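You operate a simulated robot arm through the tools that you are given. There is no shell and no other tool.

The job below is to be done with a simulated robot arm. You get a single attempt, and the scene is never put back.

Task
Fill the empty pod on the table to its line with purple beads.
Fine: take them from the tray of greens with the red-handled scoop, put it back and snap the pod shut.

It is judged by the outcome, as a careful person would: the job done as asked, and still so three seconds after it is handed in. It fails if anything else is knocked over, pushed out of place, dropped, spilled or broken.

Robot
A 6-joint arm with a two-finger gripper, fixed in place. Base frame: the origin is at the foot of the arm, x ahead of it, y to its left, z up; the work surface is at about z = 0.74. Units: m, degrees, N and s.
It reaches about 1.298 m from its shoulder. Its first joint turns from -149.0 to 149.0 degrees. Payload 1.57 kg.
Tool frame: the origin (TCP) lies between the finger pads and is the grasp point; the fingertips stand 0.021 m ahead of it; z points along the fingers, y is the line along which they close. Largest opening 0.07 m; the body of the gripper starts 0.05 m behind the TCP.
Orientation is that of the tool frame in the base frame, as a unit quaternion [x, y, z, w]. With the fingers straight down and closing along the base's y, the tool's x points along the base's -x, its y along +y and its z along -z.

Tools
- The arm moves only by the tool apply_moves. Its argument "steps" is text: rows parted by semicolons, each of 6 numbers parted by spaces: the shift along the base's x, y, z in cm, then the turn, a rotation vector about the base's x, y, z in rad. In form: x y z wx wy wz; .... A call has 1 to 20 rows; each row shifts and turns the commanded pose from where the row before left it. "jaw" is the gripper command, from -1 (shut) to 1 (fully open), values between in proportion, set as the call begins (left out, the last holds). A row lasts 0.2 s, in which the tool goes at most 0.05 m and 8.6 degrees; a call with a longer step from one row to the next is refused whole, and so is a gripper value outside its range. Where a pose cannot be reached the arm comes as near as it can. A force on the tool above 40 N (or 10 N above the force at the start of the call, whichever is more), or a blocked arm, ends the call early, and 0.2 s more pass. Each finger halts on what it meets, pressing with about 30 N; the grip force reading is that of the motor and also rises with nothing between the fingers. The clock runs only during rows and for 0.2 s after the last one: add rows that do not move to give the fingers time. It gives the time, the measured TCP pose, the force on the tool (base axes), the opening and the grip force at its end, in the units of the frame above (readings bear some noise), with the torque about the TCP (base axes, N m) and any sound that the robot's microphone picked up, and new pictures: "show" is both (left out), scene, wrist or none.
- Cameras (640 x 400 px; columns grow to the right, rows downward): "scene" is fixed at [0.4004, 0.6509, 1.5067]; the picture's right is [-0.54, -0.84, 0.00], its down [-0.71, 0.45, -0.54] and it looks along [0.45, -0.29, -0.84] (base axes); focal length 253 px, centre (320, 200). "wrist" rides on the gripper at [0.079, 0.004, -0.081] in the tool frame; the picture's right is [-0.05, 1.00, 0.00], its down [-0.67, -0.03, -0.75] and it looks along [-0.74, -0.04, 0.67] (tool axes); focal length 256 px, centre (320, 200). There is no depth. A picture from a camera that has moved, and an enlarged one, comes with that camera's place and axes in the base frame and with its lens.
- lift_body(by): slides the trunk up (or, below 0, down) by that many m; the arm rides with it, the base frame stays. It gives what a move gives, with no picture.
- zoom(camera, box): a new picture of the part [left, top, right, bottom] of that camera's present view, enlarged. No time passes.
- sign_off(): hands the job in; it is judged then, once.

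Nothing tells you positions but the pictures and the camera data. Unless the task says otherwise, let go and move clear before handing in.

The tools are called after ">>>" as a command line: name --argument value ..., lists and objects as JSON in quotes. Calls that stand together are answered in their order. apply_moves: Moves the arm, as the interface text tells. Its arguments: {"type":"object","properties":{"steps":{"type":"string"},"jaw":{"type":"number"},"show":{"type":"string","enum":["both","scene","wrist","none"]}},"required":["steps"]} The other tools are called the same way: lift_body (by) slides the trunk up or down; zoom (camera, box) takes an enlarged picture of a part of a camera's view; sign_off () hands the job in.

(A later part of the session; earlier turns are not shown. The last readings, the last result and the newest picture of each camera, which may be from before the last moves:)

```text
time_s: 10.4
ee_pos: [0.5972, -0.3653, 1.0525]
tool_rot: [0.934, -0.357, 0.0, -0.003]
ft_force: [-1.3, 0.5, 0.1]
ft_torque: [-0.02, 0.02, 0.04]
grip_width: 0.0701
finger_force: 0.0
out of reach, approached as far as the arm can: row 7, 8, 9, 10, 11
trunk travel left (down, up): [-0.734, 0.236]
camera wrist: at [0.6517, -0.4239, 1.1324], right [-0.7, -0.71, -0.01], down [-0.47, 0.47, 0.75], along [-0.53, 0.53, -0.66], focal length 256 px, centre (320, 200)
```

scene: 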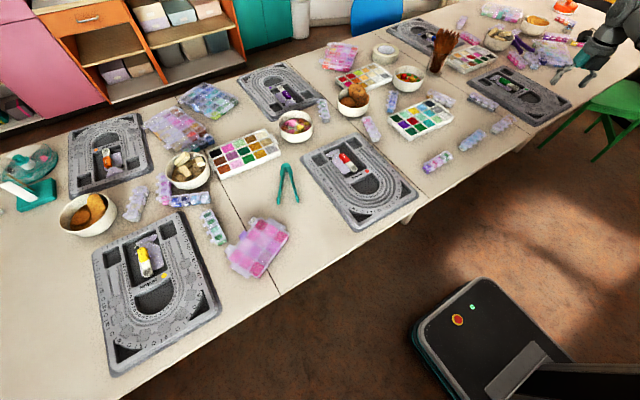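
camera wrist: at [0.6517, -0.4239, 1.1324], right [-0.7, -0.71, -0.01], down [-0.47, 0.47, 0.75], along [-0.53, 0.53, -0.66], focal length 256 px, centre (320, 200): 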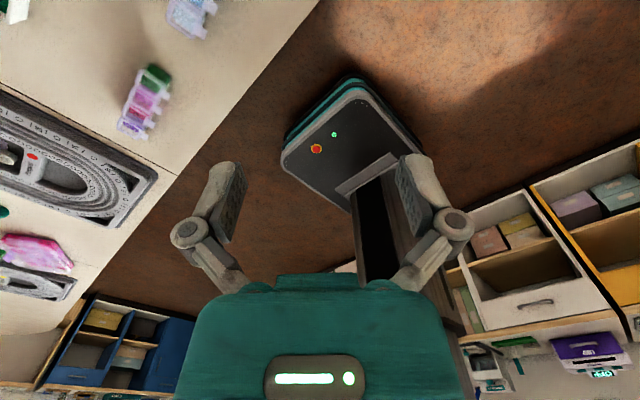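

The last joint stops about 40° short of the turn, so I'll go back to the original yaw (camera on the robot side) and instead pitch the fingers forward. I'll unwind now while moving over the table edge in front of the strip.

>>> apply_moves --steps "0 -0.6 0 0 0 -0.142; 0 -0.6 0 0 0 -0.142; 0 -0.6 0 0 0 -0.142; 0 -0.6 0 0 0 -0.142; 0 -0.6 0 0 0 -0.142; 0 -0.6 0 0 0 -0.142; 0 -0.6 0 0 0 -0.142; 0 -0.6 0 0 0 -0.142; 0 -0.6 0 0 0 -0.142; 0 -0.6 0 0 0 -0.142; 0 -0.6 0 0 0 -0.142; 0 -0.6 0 0 0 -0.142; 0 -0.6 0 0 0 -0.142; 0 -0.6 0 0 0 -0.142; 0 -0.6 0 0 0 -0.142; 0 -0.6 0 0 0 -0.142; 0 0 0 0 0 -0.1; 0 0 0 0 0 0" --show "both"

```text
time_s: 14.2
ee_pos: [0.5966, -0.4639, 1.0518]
tool_rot: [-0.019, 1.0, -0.004, 0.002]
ft_force: [-0.2, 0.7, 0.3]
ft_torque: [-0.01, 0.0, 0.03]
grip_width: 0.0701
finger_force: 0.0
trunk travel left (down, up): [-0.734, 0.236]
camera wrist: at [0.516, -0.4616, 1.1324], right [0.02, 1.0, -0.01], down [0.66, -0.01, 0.75], along [0.75, -0.02, -0.66], focal length 256 px, centre (320, 200)
```

scene: 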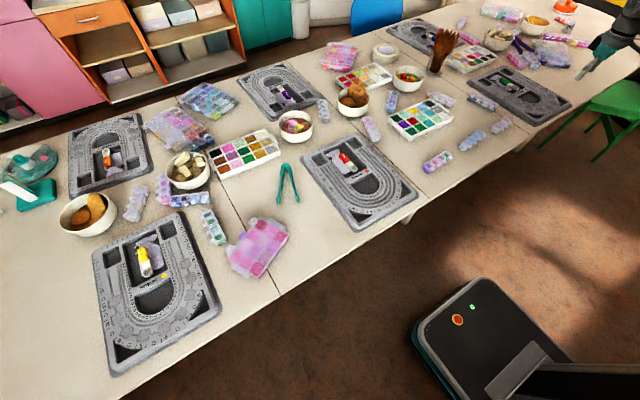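
wrist: 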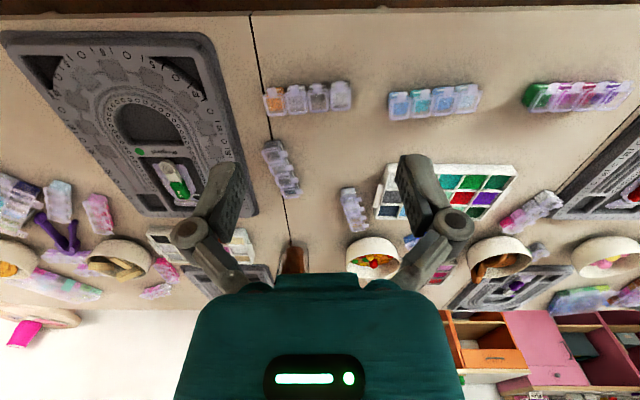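

Back at the normal yaw, about in line with strip 329. I'll enlarge it from this front view to read the tab, wall and line.

>>> zoom --camera "wrist" --box '[255, 70, 365, 130]'

>>> zoom --camera "wrist" --box '[295, 75, 345, 120]'

```text
5.82 times, centred on (310, 100) of wrist
camera zoom: at [0.516, -0.4616, 1.1324], right [0.02, 1.0, -0.01], down [0.66, -0.01, 0.75], along [0.75, -0.02, -0.66], focal length 1489 px, centre (378, 782)
```

zoom: 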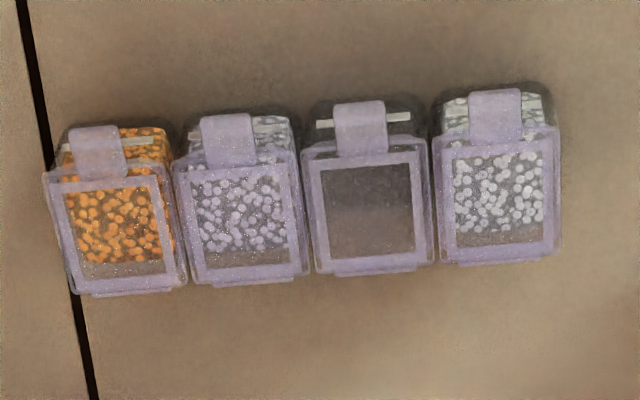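

```text
8.89 times, centred on (320, 98) of wrist
camera zoom: at [0.516, -0.4616, 1.1324], right [0.02, 1.0, -0.01], down [0.66, -0.01, 0.75], along [0.75, -0.02, -0.66], focal length 2276 px, centre (320, 1111)
```

zoom: 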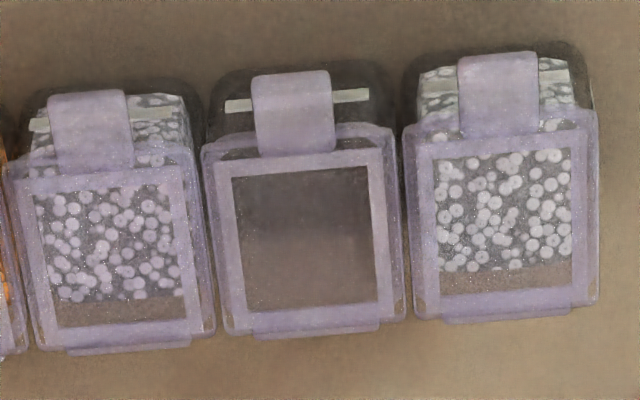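

The tab of the empty pod is about 13 mm long at x 0.68-0.69, y -0.472, z about 0.77, and the hinge is at the far side near x 0.725. I'll turn the gripper so the fingers close vertically and pitch them forward, still high above the edge, to get ready to pinch the tab.

>>> apply_moves --steps "0 0 0 0 0 -0.139; 0 0 0 0 0 -0.139; 0 0 0 0 0 -0.139; 0 0 0 0 0 -0.139; 0 0 0 0 0 -0.139; 0 0 0 0 0 -0.139; 0 0 0 0 0 -0.139; 0 0 0 0 0 -0.139; 0 0 0 0 0 -0.139; 0 0 0 0 0 -0.139; 0 0 0 0 0 -0.139; 0 0 -1 0.011 -0.14 0; 0 0 -1 0.011 -0.14 0; 0 0 -1 0.011 -0.14 0; 0 0 -1 0.011 -0.14 0; 0 0 -1 0.011 -0.14 0; 0 0 -1 0.011 -0.14 0; 0 0 -1 0.011 -0.14 0; 0 0 -1 0.011 -0.14 0; 0 0 0 0 0 0" --show "both"

```text
time_s: 18.4
ee_pos: [0.5951, -0.4636, 1.1562]
tool_rot: [0.576, 0.623, 0.386, 0.361]
ft_force: [-0.6, 0.3, 0.2]
ft_torque: [0.02, -0.01, 0.03]
grip_width: 0.0698
finger_force: 0.0
out of reach, approached as far as the arm can: row 12, 13, 14, 15, 16, 17, 18, 19
trunk travel left (down, up): [-0.734, 0.236]
camera wrist: at [0.5185, -0.3897, 1.1949], right [0.44, -0.01, 0.9], down [-0.63, -0.72, 0.3], along [0.64, -0.7, -0.33], focal length 256 px, centre (320, 200)
```

scene: 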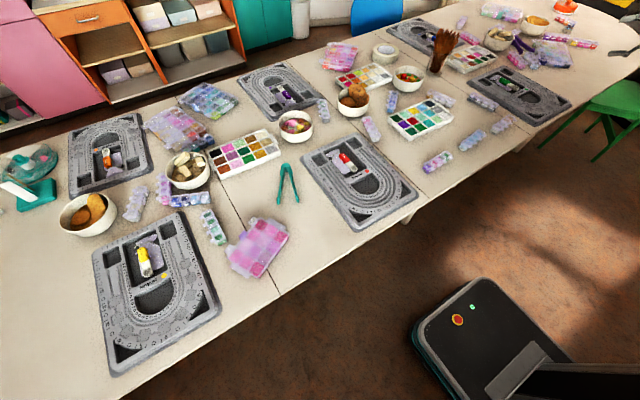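
wrist: 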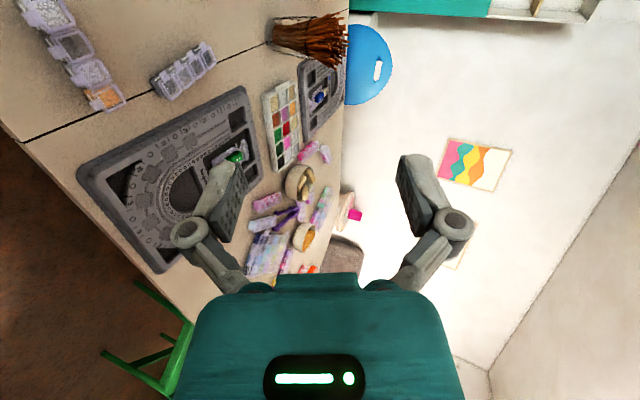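

It turns out the wrist stays at one height: apply_moves cannot change it, only lift_body can, so z moves come from the trunk. The gripper is pitched 64° forward as wanted; I'll lower the trunk partway with the fingers still over the table's front edge and look.

>>> lift_body --by -0.25

>>> apply_moves --steps "0 0 0 0 0 0" --show "both"

```text
time_s: 21.0
ee_pos: [0.5949, -0.4638, 0.9061]
tool_rot: [0.576, 0.624, 0.386, 0.361]
ft_force: [-0.4, -0.1, 0.2]
ft_torque: [-0.02, 0.01, 0.0]
grip_width: 0.0699
finger_force: 0.1
trunk travel left (down, up): [-0.484, 0.486]
```

```text
time_s: 21.4
ee_pos: [0.5957, -0.4631, 0.9079]
tool_rot: [0.576, 0.624, 0.387, 0.36]
ft_force: [0.4, 0.1, 0.0]
ft_torque: [0.04, 0.0, 0.02]
grip_width: 0.0698
finger_force: 0.2
trunk travel left (down, up): [-0.484, 0.486]
camera wrist: at [0.5185, -0.3897, 0.9448], right [0.44, -0.02, 0.9], down [-0.63, -0.72, 0.3], along [0.64, -0.7, -0.33], focal length 256 px, centre (320, 200)
```

scene: 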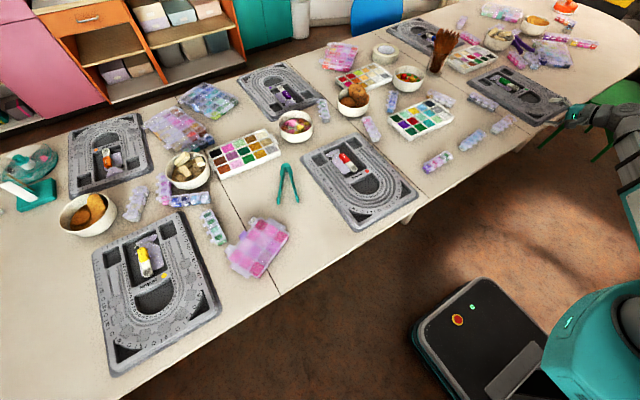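
wrist: 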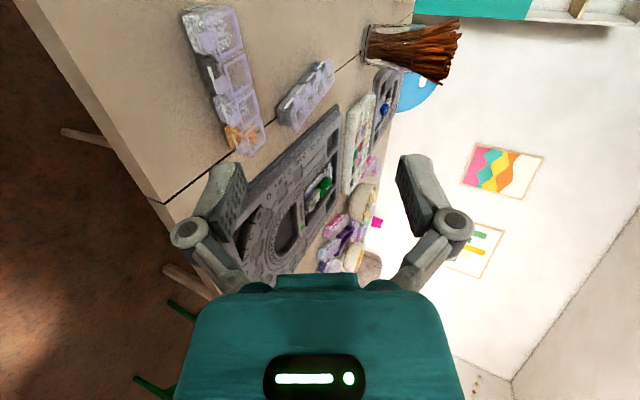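

The lift works well. I'll enlarge the strip from this lower, side-on view to judge the tab height and the line.

>>> zoom --camera "wrist" --box '[170, 0, 290, 160]'

>>> zoom --camera "wrist" --box '[180, 0, 260, 60]'

```text
2.50 times, centred on (230, 80) of wrist
camera zoom: at [0.5185, -0.3897, 0.9448], right [0.44, -0.02, 0.9], down [-0.63, -0.72, 0.3], along [0.64, -0.7, -0.33], focal length 640 px, centre (545, 500)
```

zoom: 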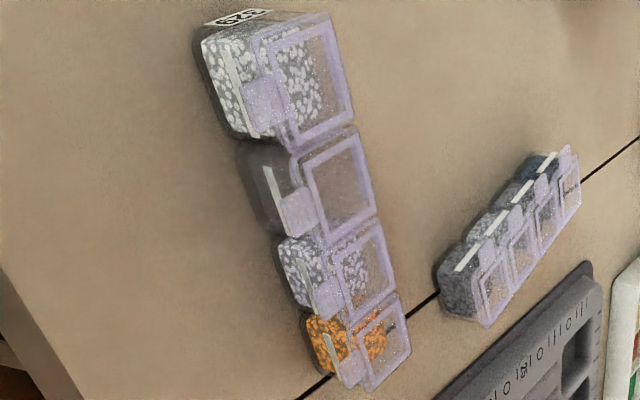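

```text
6.67 times, centred on (220, 30) of wrist
camera zoom: at [0.5185, -0.3897, 0.9448], right [0.44, -0.02, 0.9], down [-0.63, -0.72, 0.3], along [0.64, -0.7, -0.33], focal length 1707 px, centre (987, 1333)
```

zoom: 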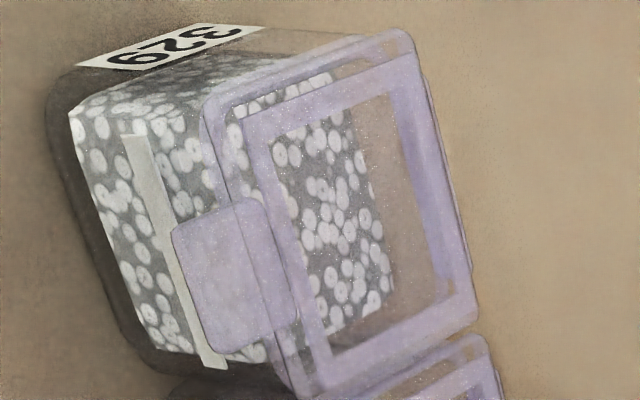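

The tab sits about 2.6 cm above the table with free space under it. I'll set the fingers about 22 mm apart, line up in front of the tab, and lower to tab height while still short of the strip.

>>> apply_moves --steps "1.2 -0.65 0 0 0 0; 1.2 -0.65 0 0 0 0; 0 0 0 0 0 0; 0 0 0 0 0 0; 0 0 0 0 0 0" --jaw -0.37 --show "none"

>>> lift_body --by -0.125

>>> apply_moves --steps "0 0 0 0 0 0" --show "both"

```text
time_s: 22.6
ee_pos: [0.6188, -0.4776, 0.9069]
tool_rot: [0.576, 0.624, 0.386, 0.361]
ft_force: [0.0, 0.7, 0.1]
ft_torque: [-0.03, 0.01, 0.01]
grip_width: 0.022
finger_force: 0.2
trunk travel left (down, up): [-0.484, 0.486]
```

```text
time_s: 24.1
ee_pos: [0.6198, -0.4772, 0.7806]
tool_rot: [0.575, 0.625, 0.385, 0.36]
ft_force: [-0.1, 0.2, -0.6]
ft_torque: [-0.01, 0.02, 0.04]
grip_width: 0.0221
finger_force: 0.0
trunk travel left (down, up): [-0.359, 0.611]
```

```text
time_s: 24.5
ee_pos: [0.6201, -0.477, 0.7813]
tool_rot: [0.576, 0.624, 0.386, 0.36]
ft_force: [-0.4, -0.2, 0.0]
ft_torque: [0.0, -0.02, -0.01]
grip_width: 0.022
finger_force: 0.1
trunk travel left (down, up): [-0.359, 0.611]
camera wrist: at [0.5427, -0.4031, 0.8198], right [0.44, -0.02, 0.9], down [-0.63, -0.72, 0.3], along [0.64, -0.7, -0.33], focal length 256 px, centre (320, 200)
```

scene: 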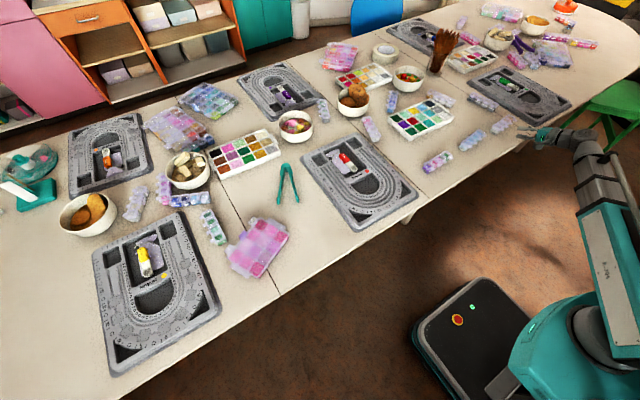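
wrist: 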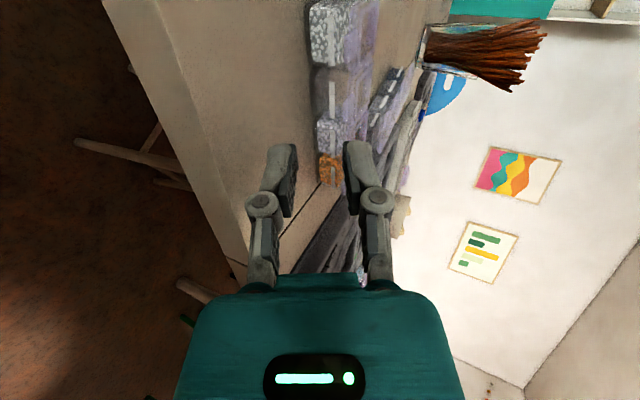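

The fingers are in front of the strip at about tab height. I'll enlarge the view to check how the open fingers line up with the second pod's tab.

>>> zoom --camera "wrist" --box '[240, 0, 430, 220]'

>>> zoom --camera "wrist" --box '[290, 0, 400, 110]'

>>> zoom --camera "scene" --box '[488, 108, 548, 152]'

```text
1.82 times, centred on (335, 110) of wrist
camera zoom: at [0.5427, -0.4031, 0.8198], right [0.44, -0.02, 0.9], down [-0.63, -0.72, 0.3], along [0.64, -0.7, -0.33], focal length 465 px, centre (293, 364)
```

zoom: 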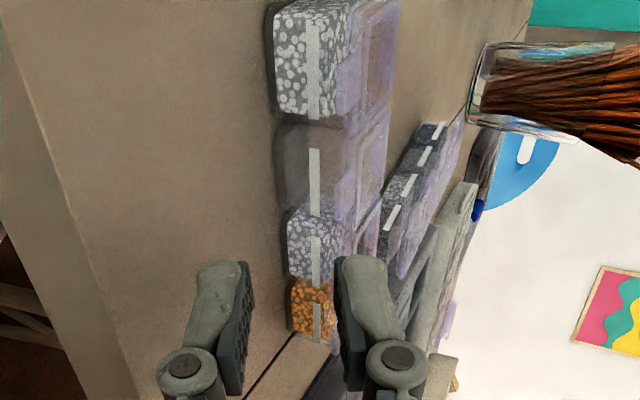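

```text
3.64 times, centred on (345, 55) of wrist
camera zoom: at [0.5427, -0.4031, 0.8198], right [0.44, -0.02, 0.9], down [-0.63, -0.72, 0.3], along [0.64, -0.7, -0.33], focal length 931 px, centre (229, 727)
```

zoom: 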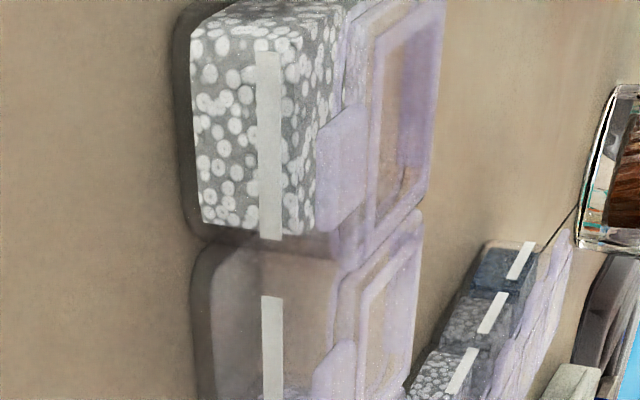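

```text
9.09 times, centred on (518, 130) of scene
camera zoom: at [0.4004, 0.6509, 1.5067], right [-0.54, -0.84, 0.0], down [-0.71, 0.45, -0.54], along [0.45, -0.29, -0.84], focal length 2304 px, centre (-1480, 836)
```

zoom: 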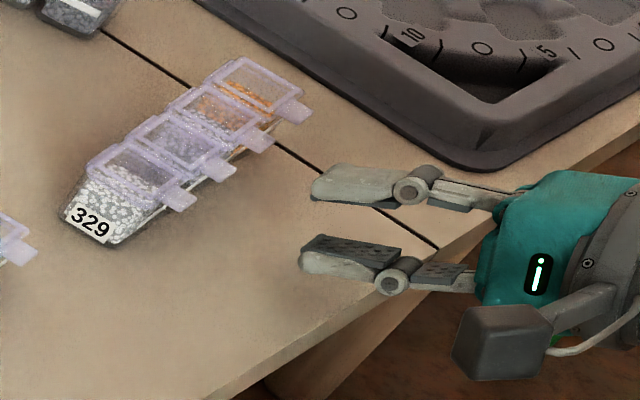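

The view shows the tab level clearly and the white line about 12 mm above the table. I'll lower 8 mm and advance until the fingertips just bracket the tab's end, then check.

>>> lift_body --by -0.008

>>> apply_moves --steps "1 0.07 0 0 0 0; 1 0.07 0 0 0 0; 1 0.07 0 0 0 0; 0.5 0.04 0 0 0 0; 0.5 0.04 0 0 0 0; 0 0 0 0 0 0" --show "both"

>>> zoom --camera "wrist" --box '[240, 0, 430, 220]'

>>> zoom --camera "scene" --box '[488, 108, 528, 138]'

```text
time_s: 25.1
ee_pos: [0.6207, -0.4779, 0.7733]
tool_rot: [0.576, 0.624, 0.386, 0.36]
ft_force: [0.1, 0.5, -0.3]
ft_torque: [-0.01, 0.0, 0.01]
grip_width: 0.0219
finger_force: 0.1
trunk travel left (down, up): [-0.351, 0.619]
```

```text
time_s: 26.5
ee_pos: [0.6591, -0.4731, 0.7737]
tool_rot: [0.576, 0.624, 0.387, 0.36]
ft_force: [-0.2, -0.1, -0.2]
ft_torque: [-0.02, 0.0, -0.02]
grip_width: 0.0218
finger_force: 0.1
trunk travel left (down, up): [-0.351, 0.619]
camera wrist: at [0.5829, -0.3998, 0.8117], right [0.44, -0.01, 0.9], down [-0.63, -0.72, 0.3], along [0.64, -0.7, -0.33], focal length 256 px, centre (320, 200)
```

scene: 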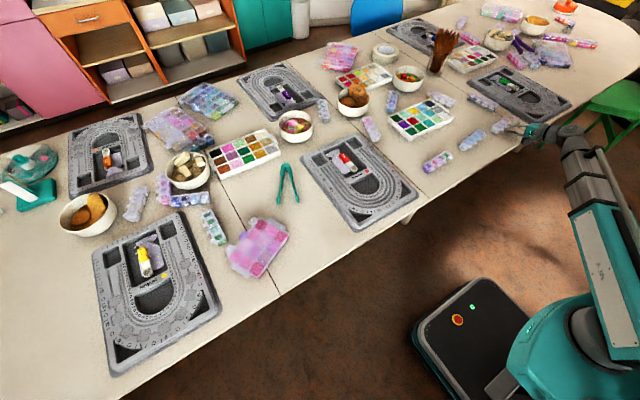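
wrist: 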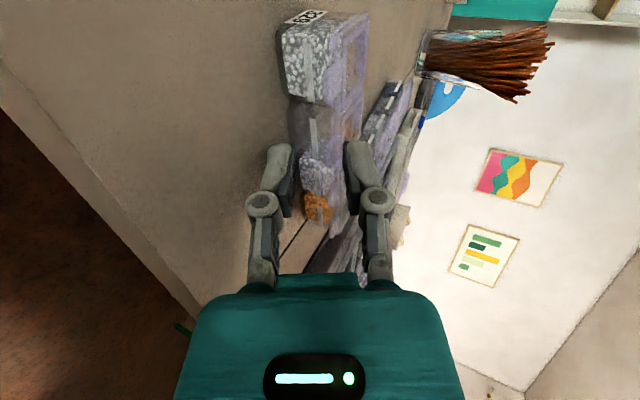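

```text
1.82 times, centred on (335, 110) of wrist
camera zoom: at [0.5829, -0.3998, 0.8117], right [0.44, -0.01, 0.9], down [-0.63, -0.72, 0.3], along [0.64, -0.7, -0.33], focal length 465 px, centre (293, 364)
```

zoom: 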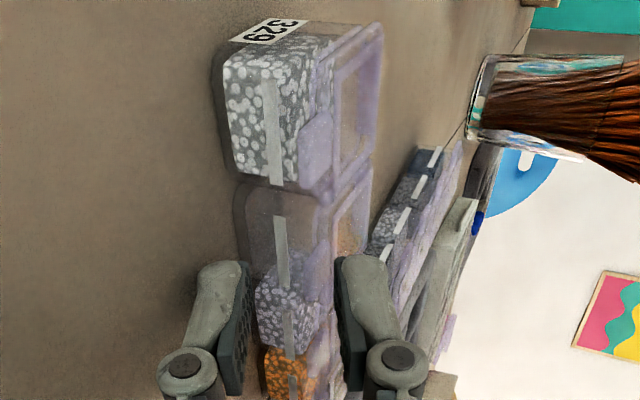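

```text
13.33 times, centred on (508, 123) of scene
camera zoom: at [0.4004, 0.6509, 1.5067], right [-0.54, -0.84, 0.0], down [-0.71, 0.45, -0.54], along [0.45, -0.29, -0.84], focal length 3378 px, centre (-2187, 1227)
```

zoom: 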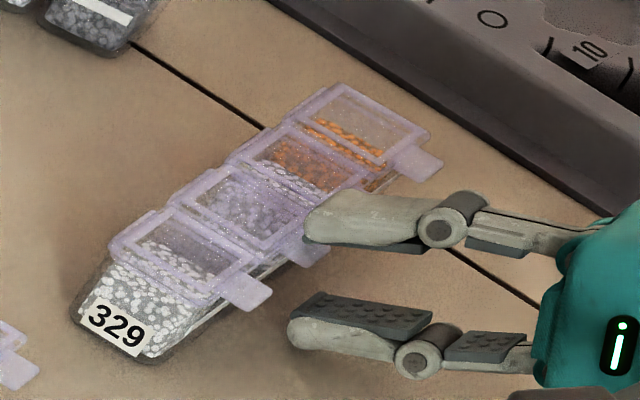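

The fingers bracket the second pod's tab, upper above and lower below. I'll advance the last 1.5 cm slowly.

>>> apply_moves --steps "0.5 0.04 0 0 0 0; 0.5 0.04 0 0 0 0; 0.4 0.03 0 0 0 0; 0 0 0 0 0 0" --show "wrist"

>>> zoom --camera "wrist" --box '[250, 60, 420, 220]'

>>> zoom --camera "scene" --box '[488, 108, 528, 138]'

```text
time_s: 27.5
ee_pos: [0.6741, -0.4739, 0.7725]
tool_rot: [0.576, 0.623, 0.386, 0.361]
ft_force: [-0.6, 0.0, 0.2]
ft_torque: [0.0, -0.01, -0.02]
grip_width: 0.0219
finger_force: 0.0
trunk travel left (down, up): [-0.351, 0.619]
camera wrist: at [0.5969, -0.399, 0.8117], right [0.44, -0.02, 0.9], down [-0.63, -0.72, 0.3], along [0.64, -0.7, -0.33], focal length 256 px, centre (320, 200)
```

wrist: 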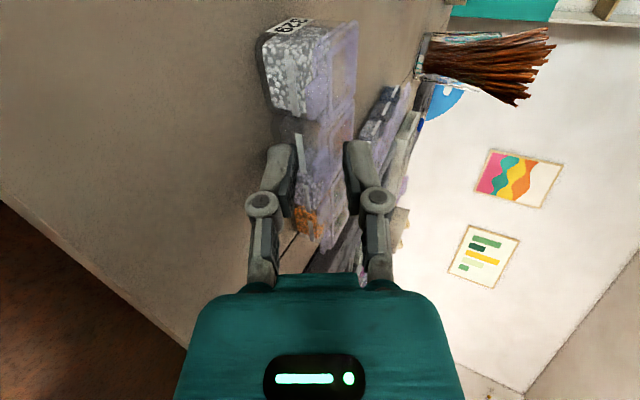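

```text
2.50 times, centred on (335, 140) of wrist
camera zoom: at [0.5969, -0.399, 0.8117], right [0.44, -0.02, 0.9], down [-0.63, -0.72, 0.3], along [0.64, -0.7, -0.33], focal length 640 px, centre (282, 350)
```

zoom: 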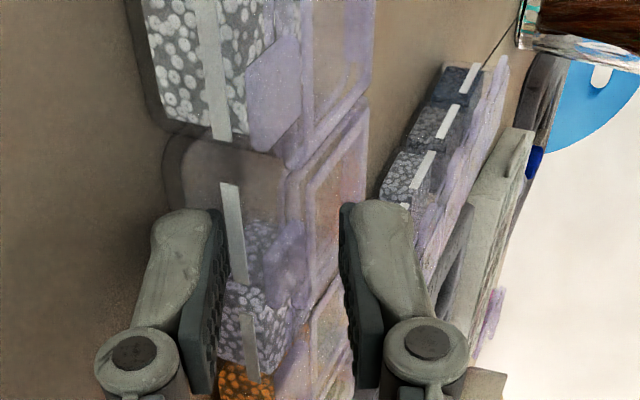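

```text
13.33 times, centred on (508, 123) of scene
camera zoom: at [0.4004, 0.6509, 1.5067], right [-0.54, -0.84, 0.0], down [-0.71, 0.45, -0.54], along [0.45, -0.29, -0.84], focal length 3378 px, centre (-2187, 1227)
```

zoom: 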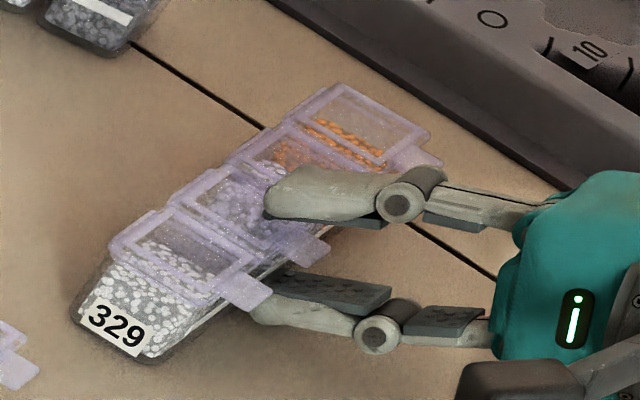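

The tab lies right between the fingertips. I'll close the fingers partway, so the tilted pads lever the tab upward gently, and look.

>>> apply_moves --steps "0 0 0 0 0 0; 0 0 0 0 0 0; 0 0 0 0 0 0" --jaw -0.71 --show "wrist"

>>> zoom --camera "wrist" --box '[250, 60, 420, 220]'

>>> zoom --camera "scene" --box '[488, 108, 528, 138]'

```text
time_s: 28.3
ee_pos: [0.6747, -0.4727, 0.7729]
tool_rot: [0.576, 0.624, 0.387, 0.361]
ft_force: [-0.6, -0.1, 3.6]
ft_torque: [0.0, -0.07, 0.01]
grip_width: 0.0116
finger_force: 1.3
trunk travel left (down, up): [-0.351, 0.619]
camera wrist: at [0.5966, -0.399, 0.8119], right [0.44, -0.01, 0.9], down [-0.63, -0.72, 0.3], along [0.64, -0.7, -0.33], focal length 256 px, centre (320, 200)
```

wrist: 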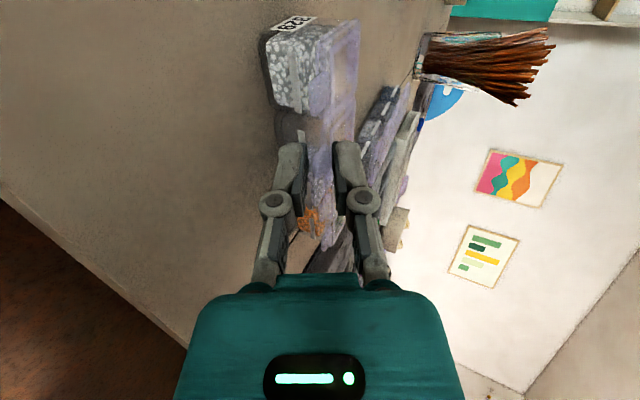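

```text
2.50 times, centred on (335, 140) of wrist
camera zoom: at [0.5966, -0.399, 0.8119], right [0.44, -0.01, 0.9], down [-0.63, -0.72, 0.3], along [0.64, -0.7, -0.33], focal length 640 px, centre (282, 350)
```

zoom: 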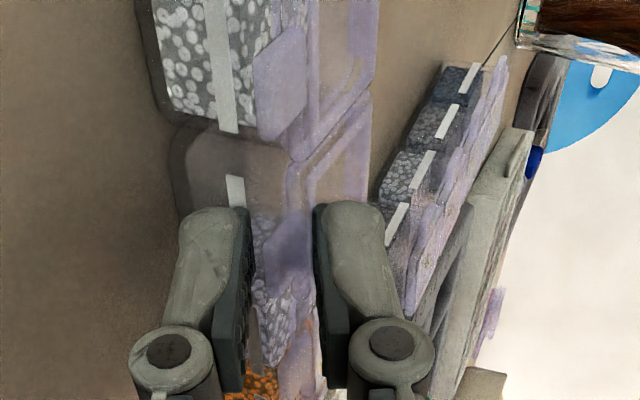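

```text
13.33 times, centred on (508, 123) of scene
camera zoom: at [0.4004, 0.6509, 1.5067], right [-0.54, -0.84, 0.0], down [-0.71, 0.45, -0.54], along [0.45, -0.29, -0.84], focal length 3378 px, centre (-2187, 1227)
```

zoom: 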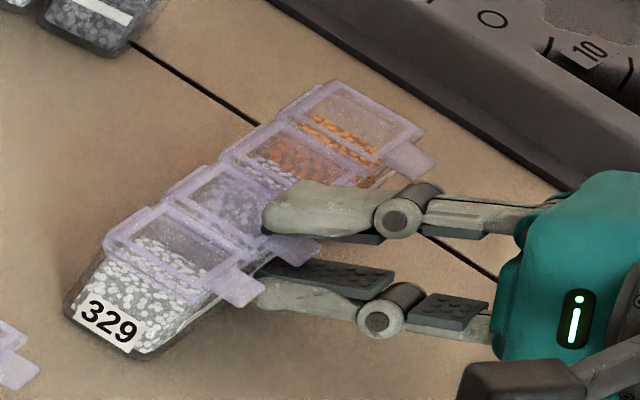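

The upper fingertip touched the lid first (3.6 N upward on the tool), so I'll raise 2 mm to balance, then close a little more so both fingers work the tab.

>>> lift_body --by 0.002

>>> apply_moves --steps "0 0 0 0 0 0; 0 0 0 0 0 0; 0 0 0 0 0 0" --jaw -0.86 --show "wrist"

>>> zoom --camera "wrist" --box '[250, 60, 420, 220]'

>>> zoom --camera "scene" --box '[488, 108, 528, 138]'

```text
time_s: 28.8
ee_pos: [0.6735, -0.473, 0.7745]
tool_rot: [0.575, 0.624, 0.387, 0.361]
ft_force: [0.2, -0.1, -0.4]
ft_torque: [0.0, -0.07, 0.0]
grip_width: 0.0104
finger_force: 0.1
trunk travel left (down, up): [-0.353, 0.617]
```

```text
time_s: 29.6
ee_pos: [0.6729, -0.4728, 0.7757]
tool_rot: [0.575, 0.624, 0.387, 0.361]
ft_force: [-0.1, -0.6, 8.1]
ft_torque: [0.04, -0.36, -0.05]
grip_width: 0.0073
finger_force: 30.2
trunk travel left (down, up): [-0.353, 0.617]
camera wrist: at [0.5965, -0.3989, 0.8143], right [0.44, -0.02, 0.9], down [-0.63, -0.72, 0.3], along [0.64, -0.7, -0.33], focal length 256 px, centre (320, 200)
```

wrist: 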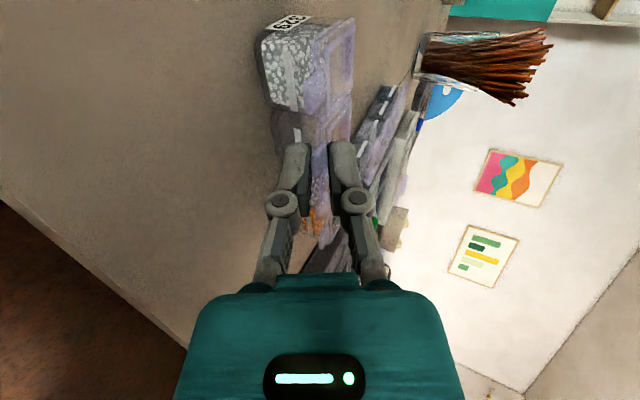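

```text
2.50 times, centred on (335, 140) of wrist
camera zoom: at [0.5965, -0.3989, 0.8143], right [0.44, -0.02, 0.9], down [-0.63, -0.72, 0.3], along [0.64, -0.7, -0.33], focal length 640 px, centre (282, 350)
```

zoom: 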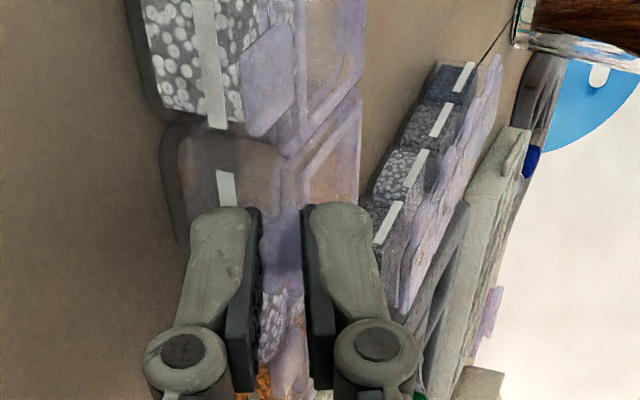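

```text
13.33 times, centred on (508, 123) of scene
camera zoom: at [0.4004, 0.6509, 1.5067], right [-0.54, -0.84, 0.0], down [-0.71, 0.45, -0.54], along [0.45, -0.29, -0.84], focal length 3378 px, centre (-2187, 1227)
```

zoom: 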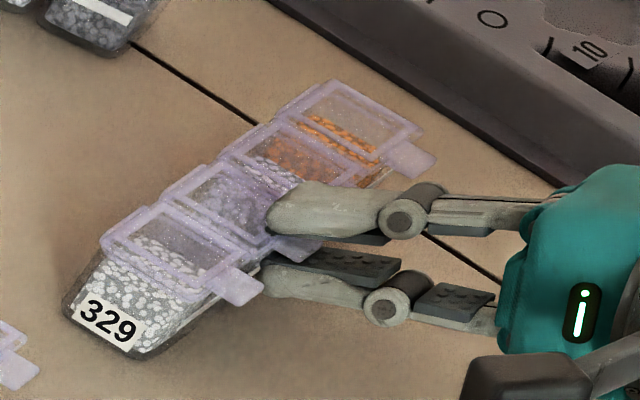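

The pinch holds at 30 N, but the net push is still downward on the strip. I'll raise in 2 mm steps so the squeeze becomes a pure levering couple on the lid, watching the force.

>>> lift_body --by 0.002

>>> apply_moves --steps "0 0 0 0 0 0" --show "wrist"

>>> zoom --camera "wrist" --box '[250, 60, 420, 220]'

>>> zoom --camera "scene" --box '[488, 108, 528, 138]'

```text
time_s: 30.1
ee_pos: [0.6739, -0.4725, 0.7776]
tool_rot: [0.575, 0.625, 0.386, 0.361]
ft_force: [1.7, 0.0, 4.0]
ft_torque: [0.05, -0.33, 0.02]
grip_width: 0.0068
finger_force: 30.7
trunk travel left (down, up): [-0.355, 0.615]
```

```text
time_s: 30.5
ee_pos: [0.6741, -0.4736, 0.7777]
tool_rot: [0.575, 0.625, 0.386, 0.36]
ft_force: [1.5, 0.4, 5.3]
ft_torque: [0.04, -0.32, 0.04]
grip_width: 0.0067
finger_force: 29.3
trunk travel left (down, up): [-0.355, 0.615]
camera wrist: at [0.5966, -0.3988, 0.8161], right [0.44, -0.01, 0.9], down [-0.63, -0.72, 0.3], along [0.64, -0.7, -0.33], focal length 256 px, centre (320, 200)
```

wrist: 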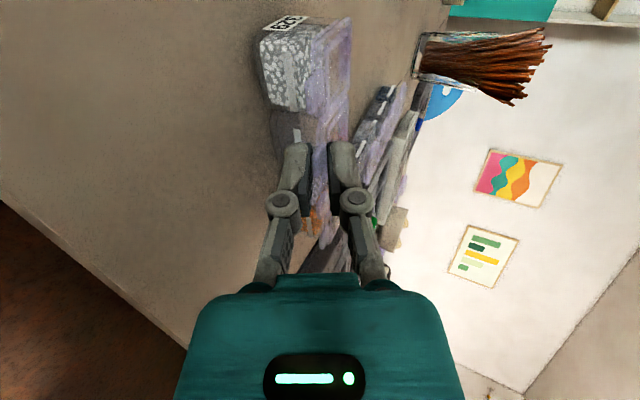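

```text
2.50 times, centred on (335, 140) of wrist
camera zoom: at [0.5966, -0.3988, 0.8161], right [0.44, -0.01, 0.9], down [-0.63, -0.72, 0.3], along [0.64, -0.7, -0.33], focal length 640 px, centre (282, 350)
```

zoom: 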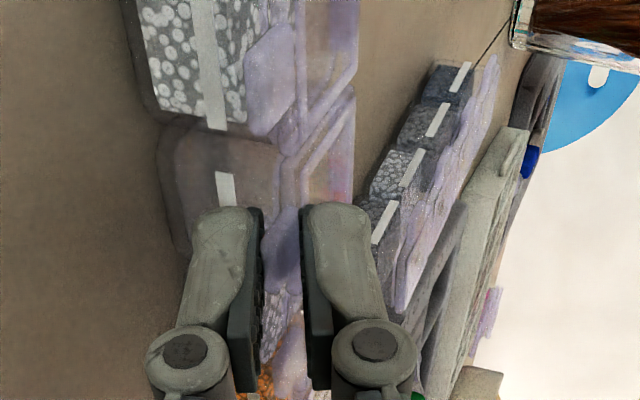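

```text
13.33 times, centred on (508, 123) of scene
camera zoom: at [0.4004, 0.6509, 1.5067], right [-0.54, -0.84, 0.0], down [-0.71, 0.45, -0.54], along [0.45, -0.29, -0.84], focal length 3378 px, centre (-2187, 1227)
```

zoom: 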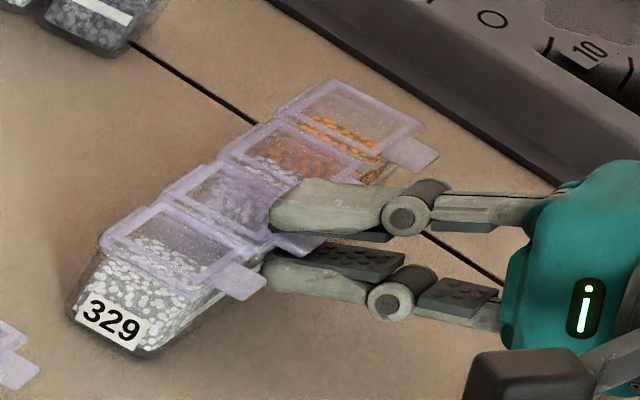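

The lid stays latched and the strip would rather tilt than open, so it needs holding down. New plan: one finger under this tab while the other presses down on the next pod's tab, then roll the gripper. First I'll let go and back off.

>>> lift_body --by -0.002

>>> apply_moves --steps "0 0 0 0 0 0; 0 0 0 0 0 0; 0 0 0 0 0 0; -1 -0.07 0 0 0 0; -2 -0.14 0 0 0 0; -2 -0.14 0 0 0 0; 0 0 0 0 0 0" --jaw -0.37 --show "both"

>>> zoom --camera "scene" --box '[488, 108, 528, 138]'

>>> zoom --camera "wrist" --box '[240, 0, 430, 180]'

```text
time_s: 31.1
ee_pos: [0.6736, -0.4723, 0.7751]
tool_rot: [0.576, 0.623, 0.387, 0.361]
ft_force: [-2.7, -0.1, 11.4]
ft_torque: [0.05, -0.5, -0.08]
grip_width: 0.0071
finger_force: 30.1
trunk travel left (down, up): [-0.353, 0.617]
```

```text
time_s: 32.6
ee_pos: [0.6223, -0.4767, 0.7758]
tool_rot: [0.576, 0.624, 0.386, 0.361]
ft_force: [-0.4, 0.3, -0.8]
ft_torque: [0.03, -0.04, -0.01]
grip_width: 0.022
finger_force: 0.1
trunk travel left (down, up): [-0.353, 0.617]
camera wrist: at [0.5466, -0.4021, 0.8137], right [0.44, -0.01, 0.9], down [-0.63, -0.72, 0.3], along [0.64, -0.7, -0.33], focal length 256 px, centre (320, 200)
```

scene: 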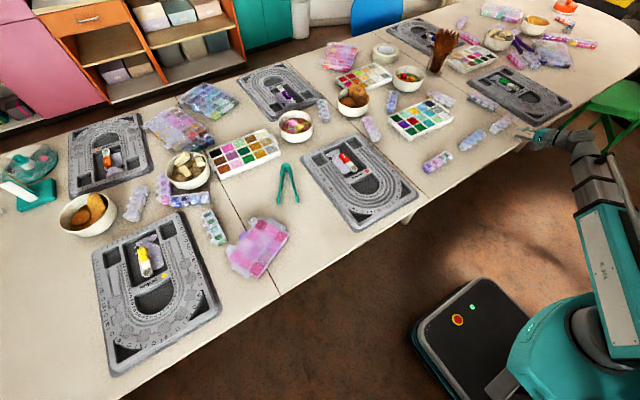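
wrist: 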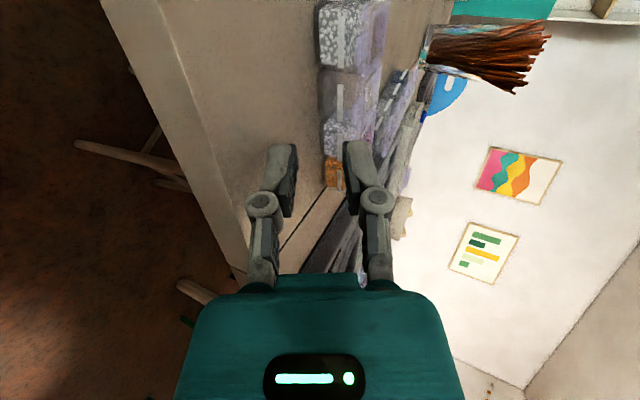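

```text
13.33 times, centred on (508, 123) of scene
camera zoom: at [0.4004, 0.6509, 1.5067], right [-0.54, -0.84, 0.0], down [-0.71, 0.45, -0.54], along [0.45, -0.29, -0.84], focal length 3378 px, centre (-2187, 1227)
```

zoom: 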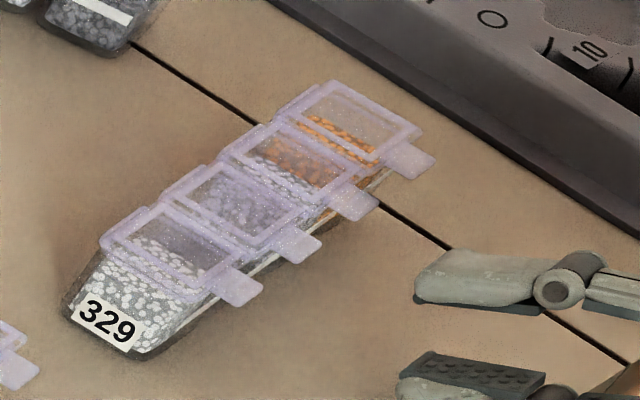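

```text
2.22 times, centred on (335, 90) of wrist
camera zoom: at [0.5466, -0.4021, 0.8137], right [0.44, -0.01, 0.9], down [-0.63, -0.72, 0.3], along [0.64, -0.7, -0.33], focal length 569 px, centre (287, 444)
```

zoom: 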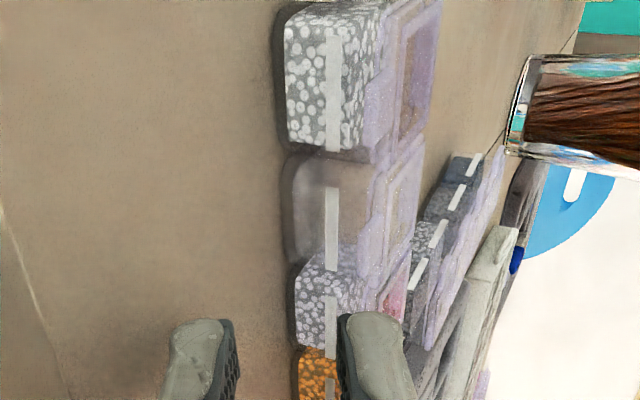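

The strip shifted only about 2 mm and sits flat; its tabs are now near (0.687, -0.473) and (0.690, -0.505). I'll rise 3 cm, roll the gripper 50° so one finger is low on the empty pod's side and the other high on the next pod's side, and open to 33 mm.

>>> lift_body --by 0.03

>>> apply_moves --steps "0 -0.28 0 0.1301 0.0095 -0.064; 0 -0.28 0 0.1301 0.0095 -0.064; 0 -0.28 0 0.1301 0.0095 -0.064; 0 -0.28 0 0.1301 0.0095 -0.064; 0 -0.28 0 0.1301 0.0095 -0.064; 0 -0.28 0 0.1301 0.0095 -0.064; 0 0 0 0 0 0" --jaw -0.057 --show "both"

>>> zoom --camera "wrist" --box '[200, 60, 440, 260]'

>>> zoom --camera "scene" --box '[488, 100, 548, 145]'

```text
time_s: 33.4
ee_pos: [0.6239, -0.4761, 0.8058]
tool_rot: [0.576, 0.623, 0.386, 0.361]
ft_force: [0.1, -0.7, 0.7]
ft_torque: [-0.01, 0.0, -0.03]
grip_width: 0.0216
finger_force: 0.0
trunk travel left (down, up): [-0.383, 0.587]
```

```text
time_s: 35.0
ee_pos: [0.6225, -0.492, 0.8061]
tool_rot: [0.786, 0.322, 0.503, 0.163]
ft_force: [0.4, -0.2, 0.0]
ft_torque: [0.0, 0.03, -0.01]
grip_width: 0.0328
finger_force: 0.0
trunk travel left (down, up): [-0.383, 0.587]
camera wrist: at [0.5749, -0.4482, 0.8972], right [0.33, -0.77, 0.54], down [-0.87, -0.47, -0.15], along [0.37, -0.42, -0.83], focal length 256 px, centre (320, 200)
```

scene: 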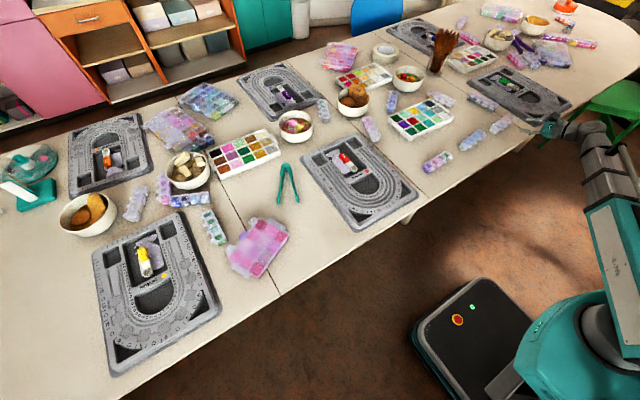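
wrist: 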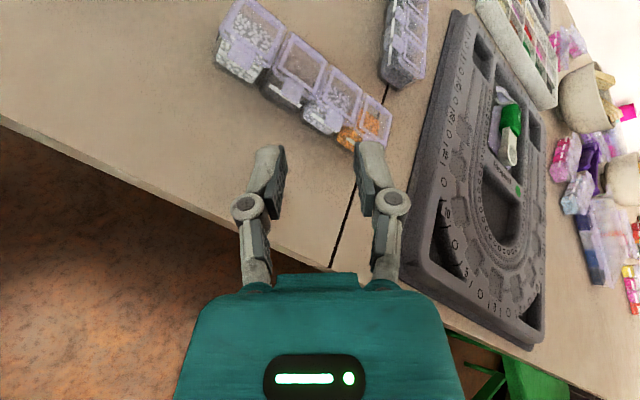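

```text
2.00 times, centred on (320, 160) of wrist
camera zoom: at [0.5749, -0.4482, 0.8972], right [0.33, -0.77, 0.54], down [-0.87, -0.47, -0.15], along [0.37, -0.42, -0.83], focal length 512 px, centre (320, 280)
```

zoom: 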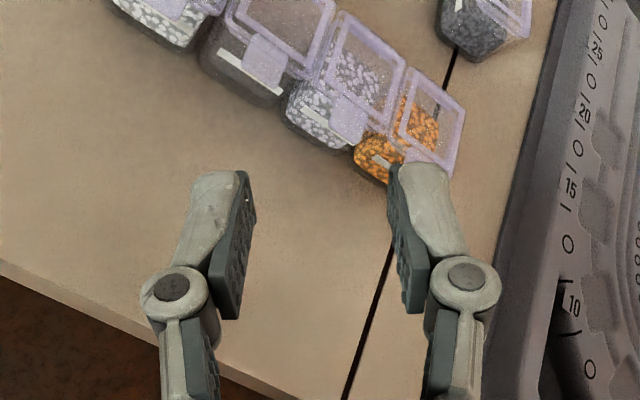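

```text
8.89 times, centred on (518, 122) of scene
camera zoom: at [0.4004, 0.6509, 1.5067], right [-0.54, -0.84, 0.0], down [-0.71, 0.45, -0.54], along [0.45, -0.29, -0.84], focal length 2252 px, centre (-1440, 889)
```

zoom: 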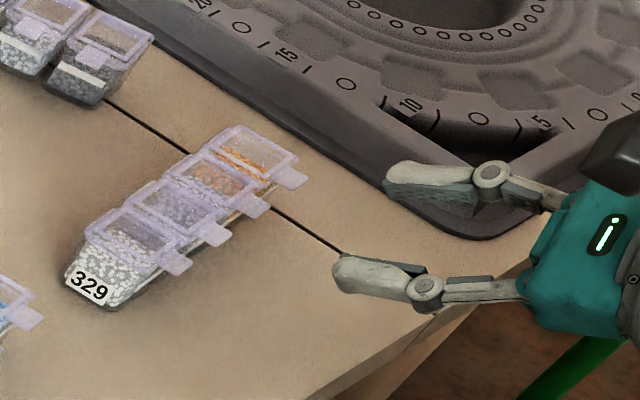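

Orientation is as planned: low finger on the empty pod's side, high finger on the next pod's side. I'll lower to tab height and advance most of the way, then check.

>>> lift_body --by -0.032

>>> apply_moves --steps "1 0.05 0 0 0 0; 1 0.05 0 0 0 0; 1 0.05 0 0 0 0; 0.6 0.03 0 0 0 0; 0 0 0 0 0 0" --show "wrist"

>>> zoom --camera "wrist" --box '[200, 60, 440, 260]'

>>> zoom --camera "scene" --box '[488, 106, 532, 139]'

```text
time_s: 35.8
ee_pos: [0.6225, -0.4923, 0.774]
tool_rot: [0.785, 0.322, 0.503, 0.164]
ft_force: [0.2, 0.2, -0.7]
ft_torque: [0.0, 0.01, -0.02]
grip_width: 0.0332
finger_force: 0.0
trunk travel left (down, up): [-0.351, 0.619]
```

```text
time_s: 37.0
ee_pos: [0.6595, -0.4919, 0.7728]
tool_rot: [0.785, 0.322, 0.503, 0.164]
ft_force: [-0.4, 0.0, 0.7]
ft_torque: [0.05, 0.01, 0.0]
grip_width: 0.0332
finger_force: 0.1
trunk travel left (down, up): [-0.351, 0.619]
camera wrist: at [0.6107, -0.4464, 0.8651], right [0.33, -0.77, 0.54], down [-0.87, -0.47, -0.15], along [0.37, -0.43, -0.83], focal length 256 px, centre (320, 200)
```

wrist: 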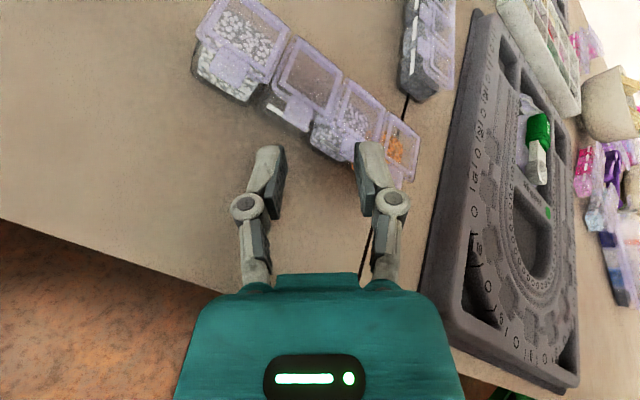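

```text
2.00 times, centred on (320, 160) of wrist
camera zoom: at [0.6107, -0.4464, 0.8651], right [0.33, -0.77, 0.54], down [-0.87, -0.47, -0.15], along [0.37, -0.43, -0.83], focal length 512 px, centre (320, 280)
```

zoom: 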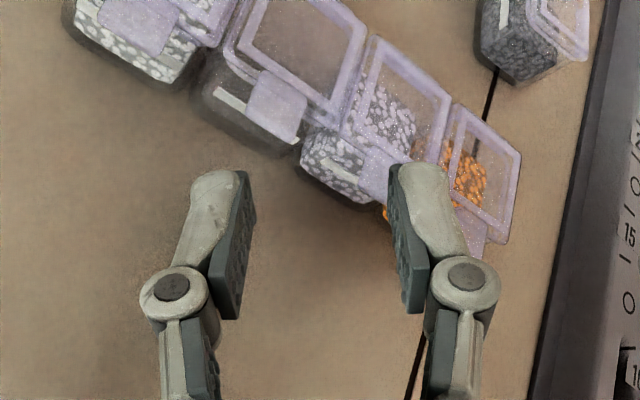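

```text
12.12 times, centred on (510, 122) of scene
camera zoom: at [0.4004, 0.6509, 1.5067], right [-0.54, -0.84, 0.0], down [-0.71, 0.45, -0.54], along [0.45, -0.29, -0.84], focal length 3071 px, centre (-1983, 1139)
```

zoom: 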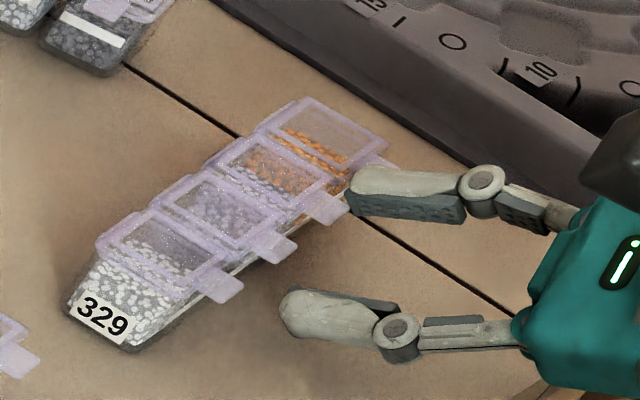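

Geometry checks out: the low fingertip is aimed at the empty pod's tab and the high one at the next tab. I'll raise 1 mm and advance the last centimetre gently.

>>> lift_body --by 0.0012

>>> apply_moves --steps "0.4 0.03 0 0 0 0; 0.4 0.03 0 0 0 0; 0.27 0.02 0 0 0 0; 0 0 0 0 0 0" --show "wrist"

>>> zoom --camera "wrist" --box '[200, 60, 440, 260]'

>>> zoom --camera "scene" --box '[488, 106, 532, 139]'

```text
time_s: 37.5
ee_pos: [0.6594, -0.492, 0.7739]
tool_rot: [0.785, 0.322, 0.503, 0.163]
ft_force: [0.2, 0.4, -0.4]
ft_torque: [0.0, 0.0, 0.0]
grip_width: 0.0328
finger_force: 0.0
trunk travel left (down, up): [-0.352, 0.618]
```

```text
time_s: 38.5
ee_pos: [0.6713, -0.49, 0.7735]
tool_rot: [0.785, 0.323, 0.503, 0.163]
ft_force: [0.0, -0.4, 0.9]
ft_torque: [-0.02, 0.0, -0.04]
grip_width: 0.0332
finger_force: 0.0
trunk travel left (down, up): [-0.352, 0.618]
camera wrist: at [0.6218, -0.4455, 0.8663], right [0.33, -0.77, 0.54], down [-0.87, -0.47, -0.15], along [0.37, -0.42, -0.83], focal length 256 px, centre (320, 200)
```

wrist: 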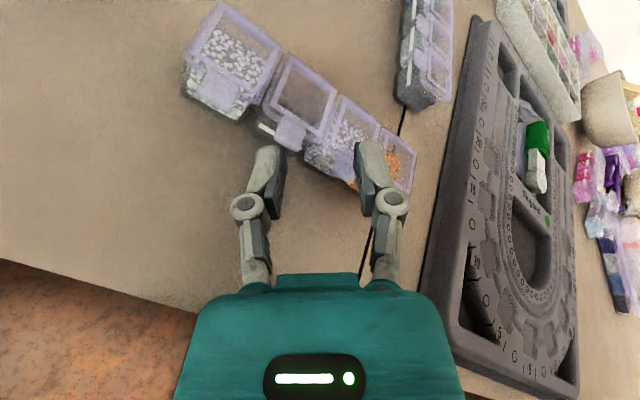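

```text
2.00 times, centred on (320, 160) of wrist
camera zoom: at [0.6218, -0.4455, 0.8663], right [0.33, -0.77, 0.54], down [-0.87, -0.47, -0.15], along [0.37, -0.42, -0.83], focal length 512 px, centre (320, 280)
```

zoom: 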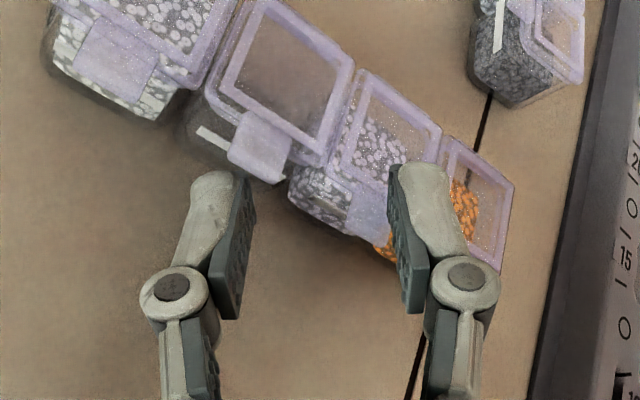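

```text
12.12 times, centred on (510, 122) of scene
camera zoom: at [0.4004, 0.6509, 1.5067], right [-0.54, -0.84, 0.0], down [-0.71, 0.45, -0.54], along [0.45, -0.29, -0.84], focal length 3071 px, centre (-1983, 1139)
```

zoom: 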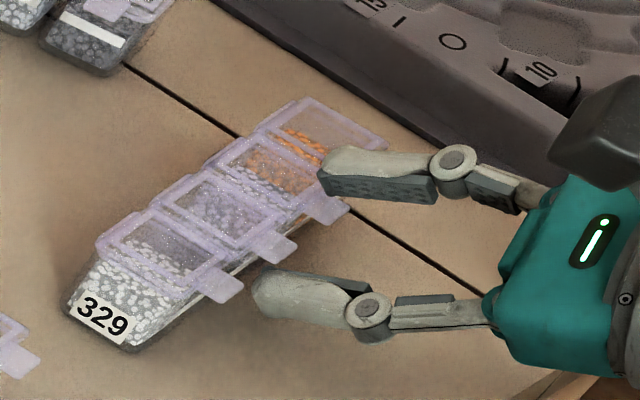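

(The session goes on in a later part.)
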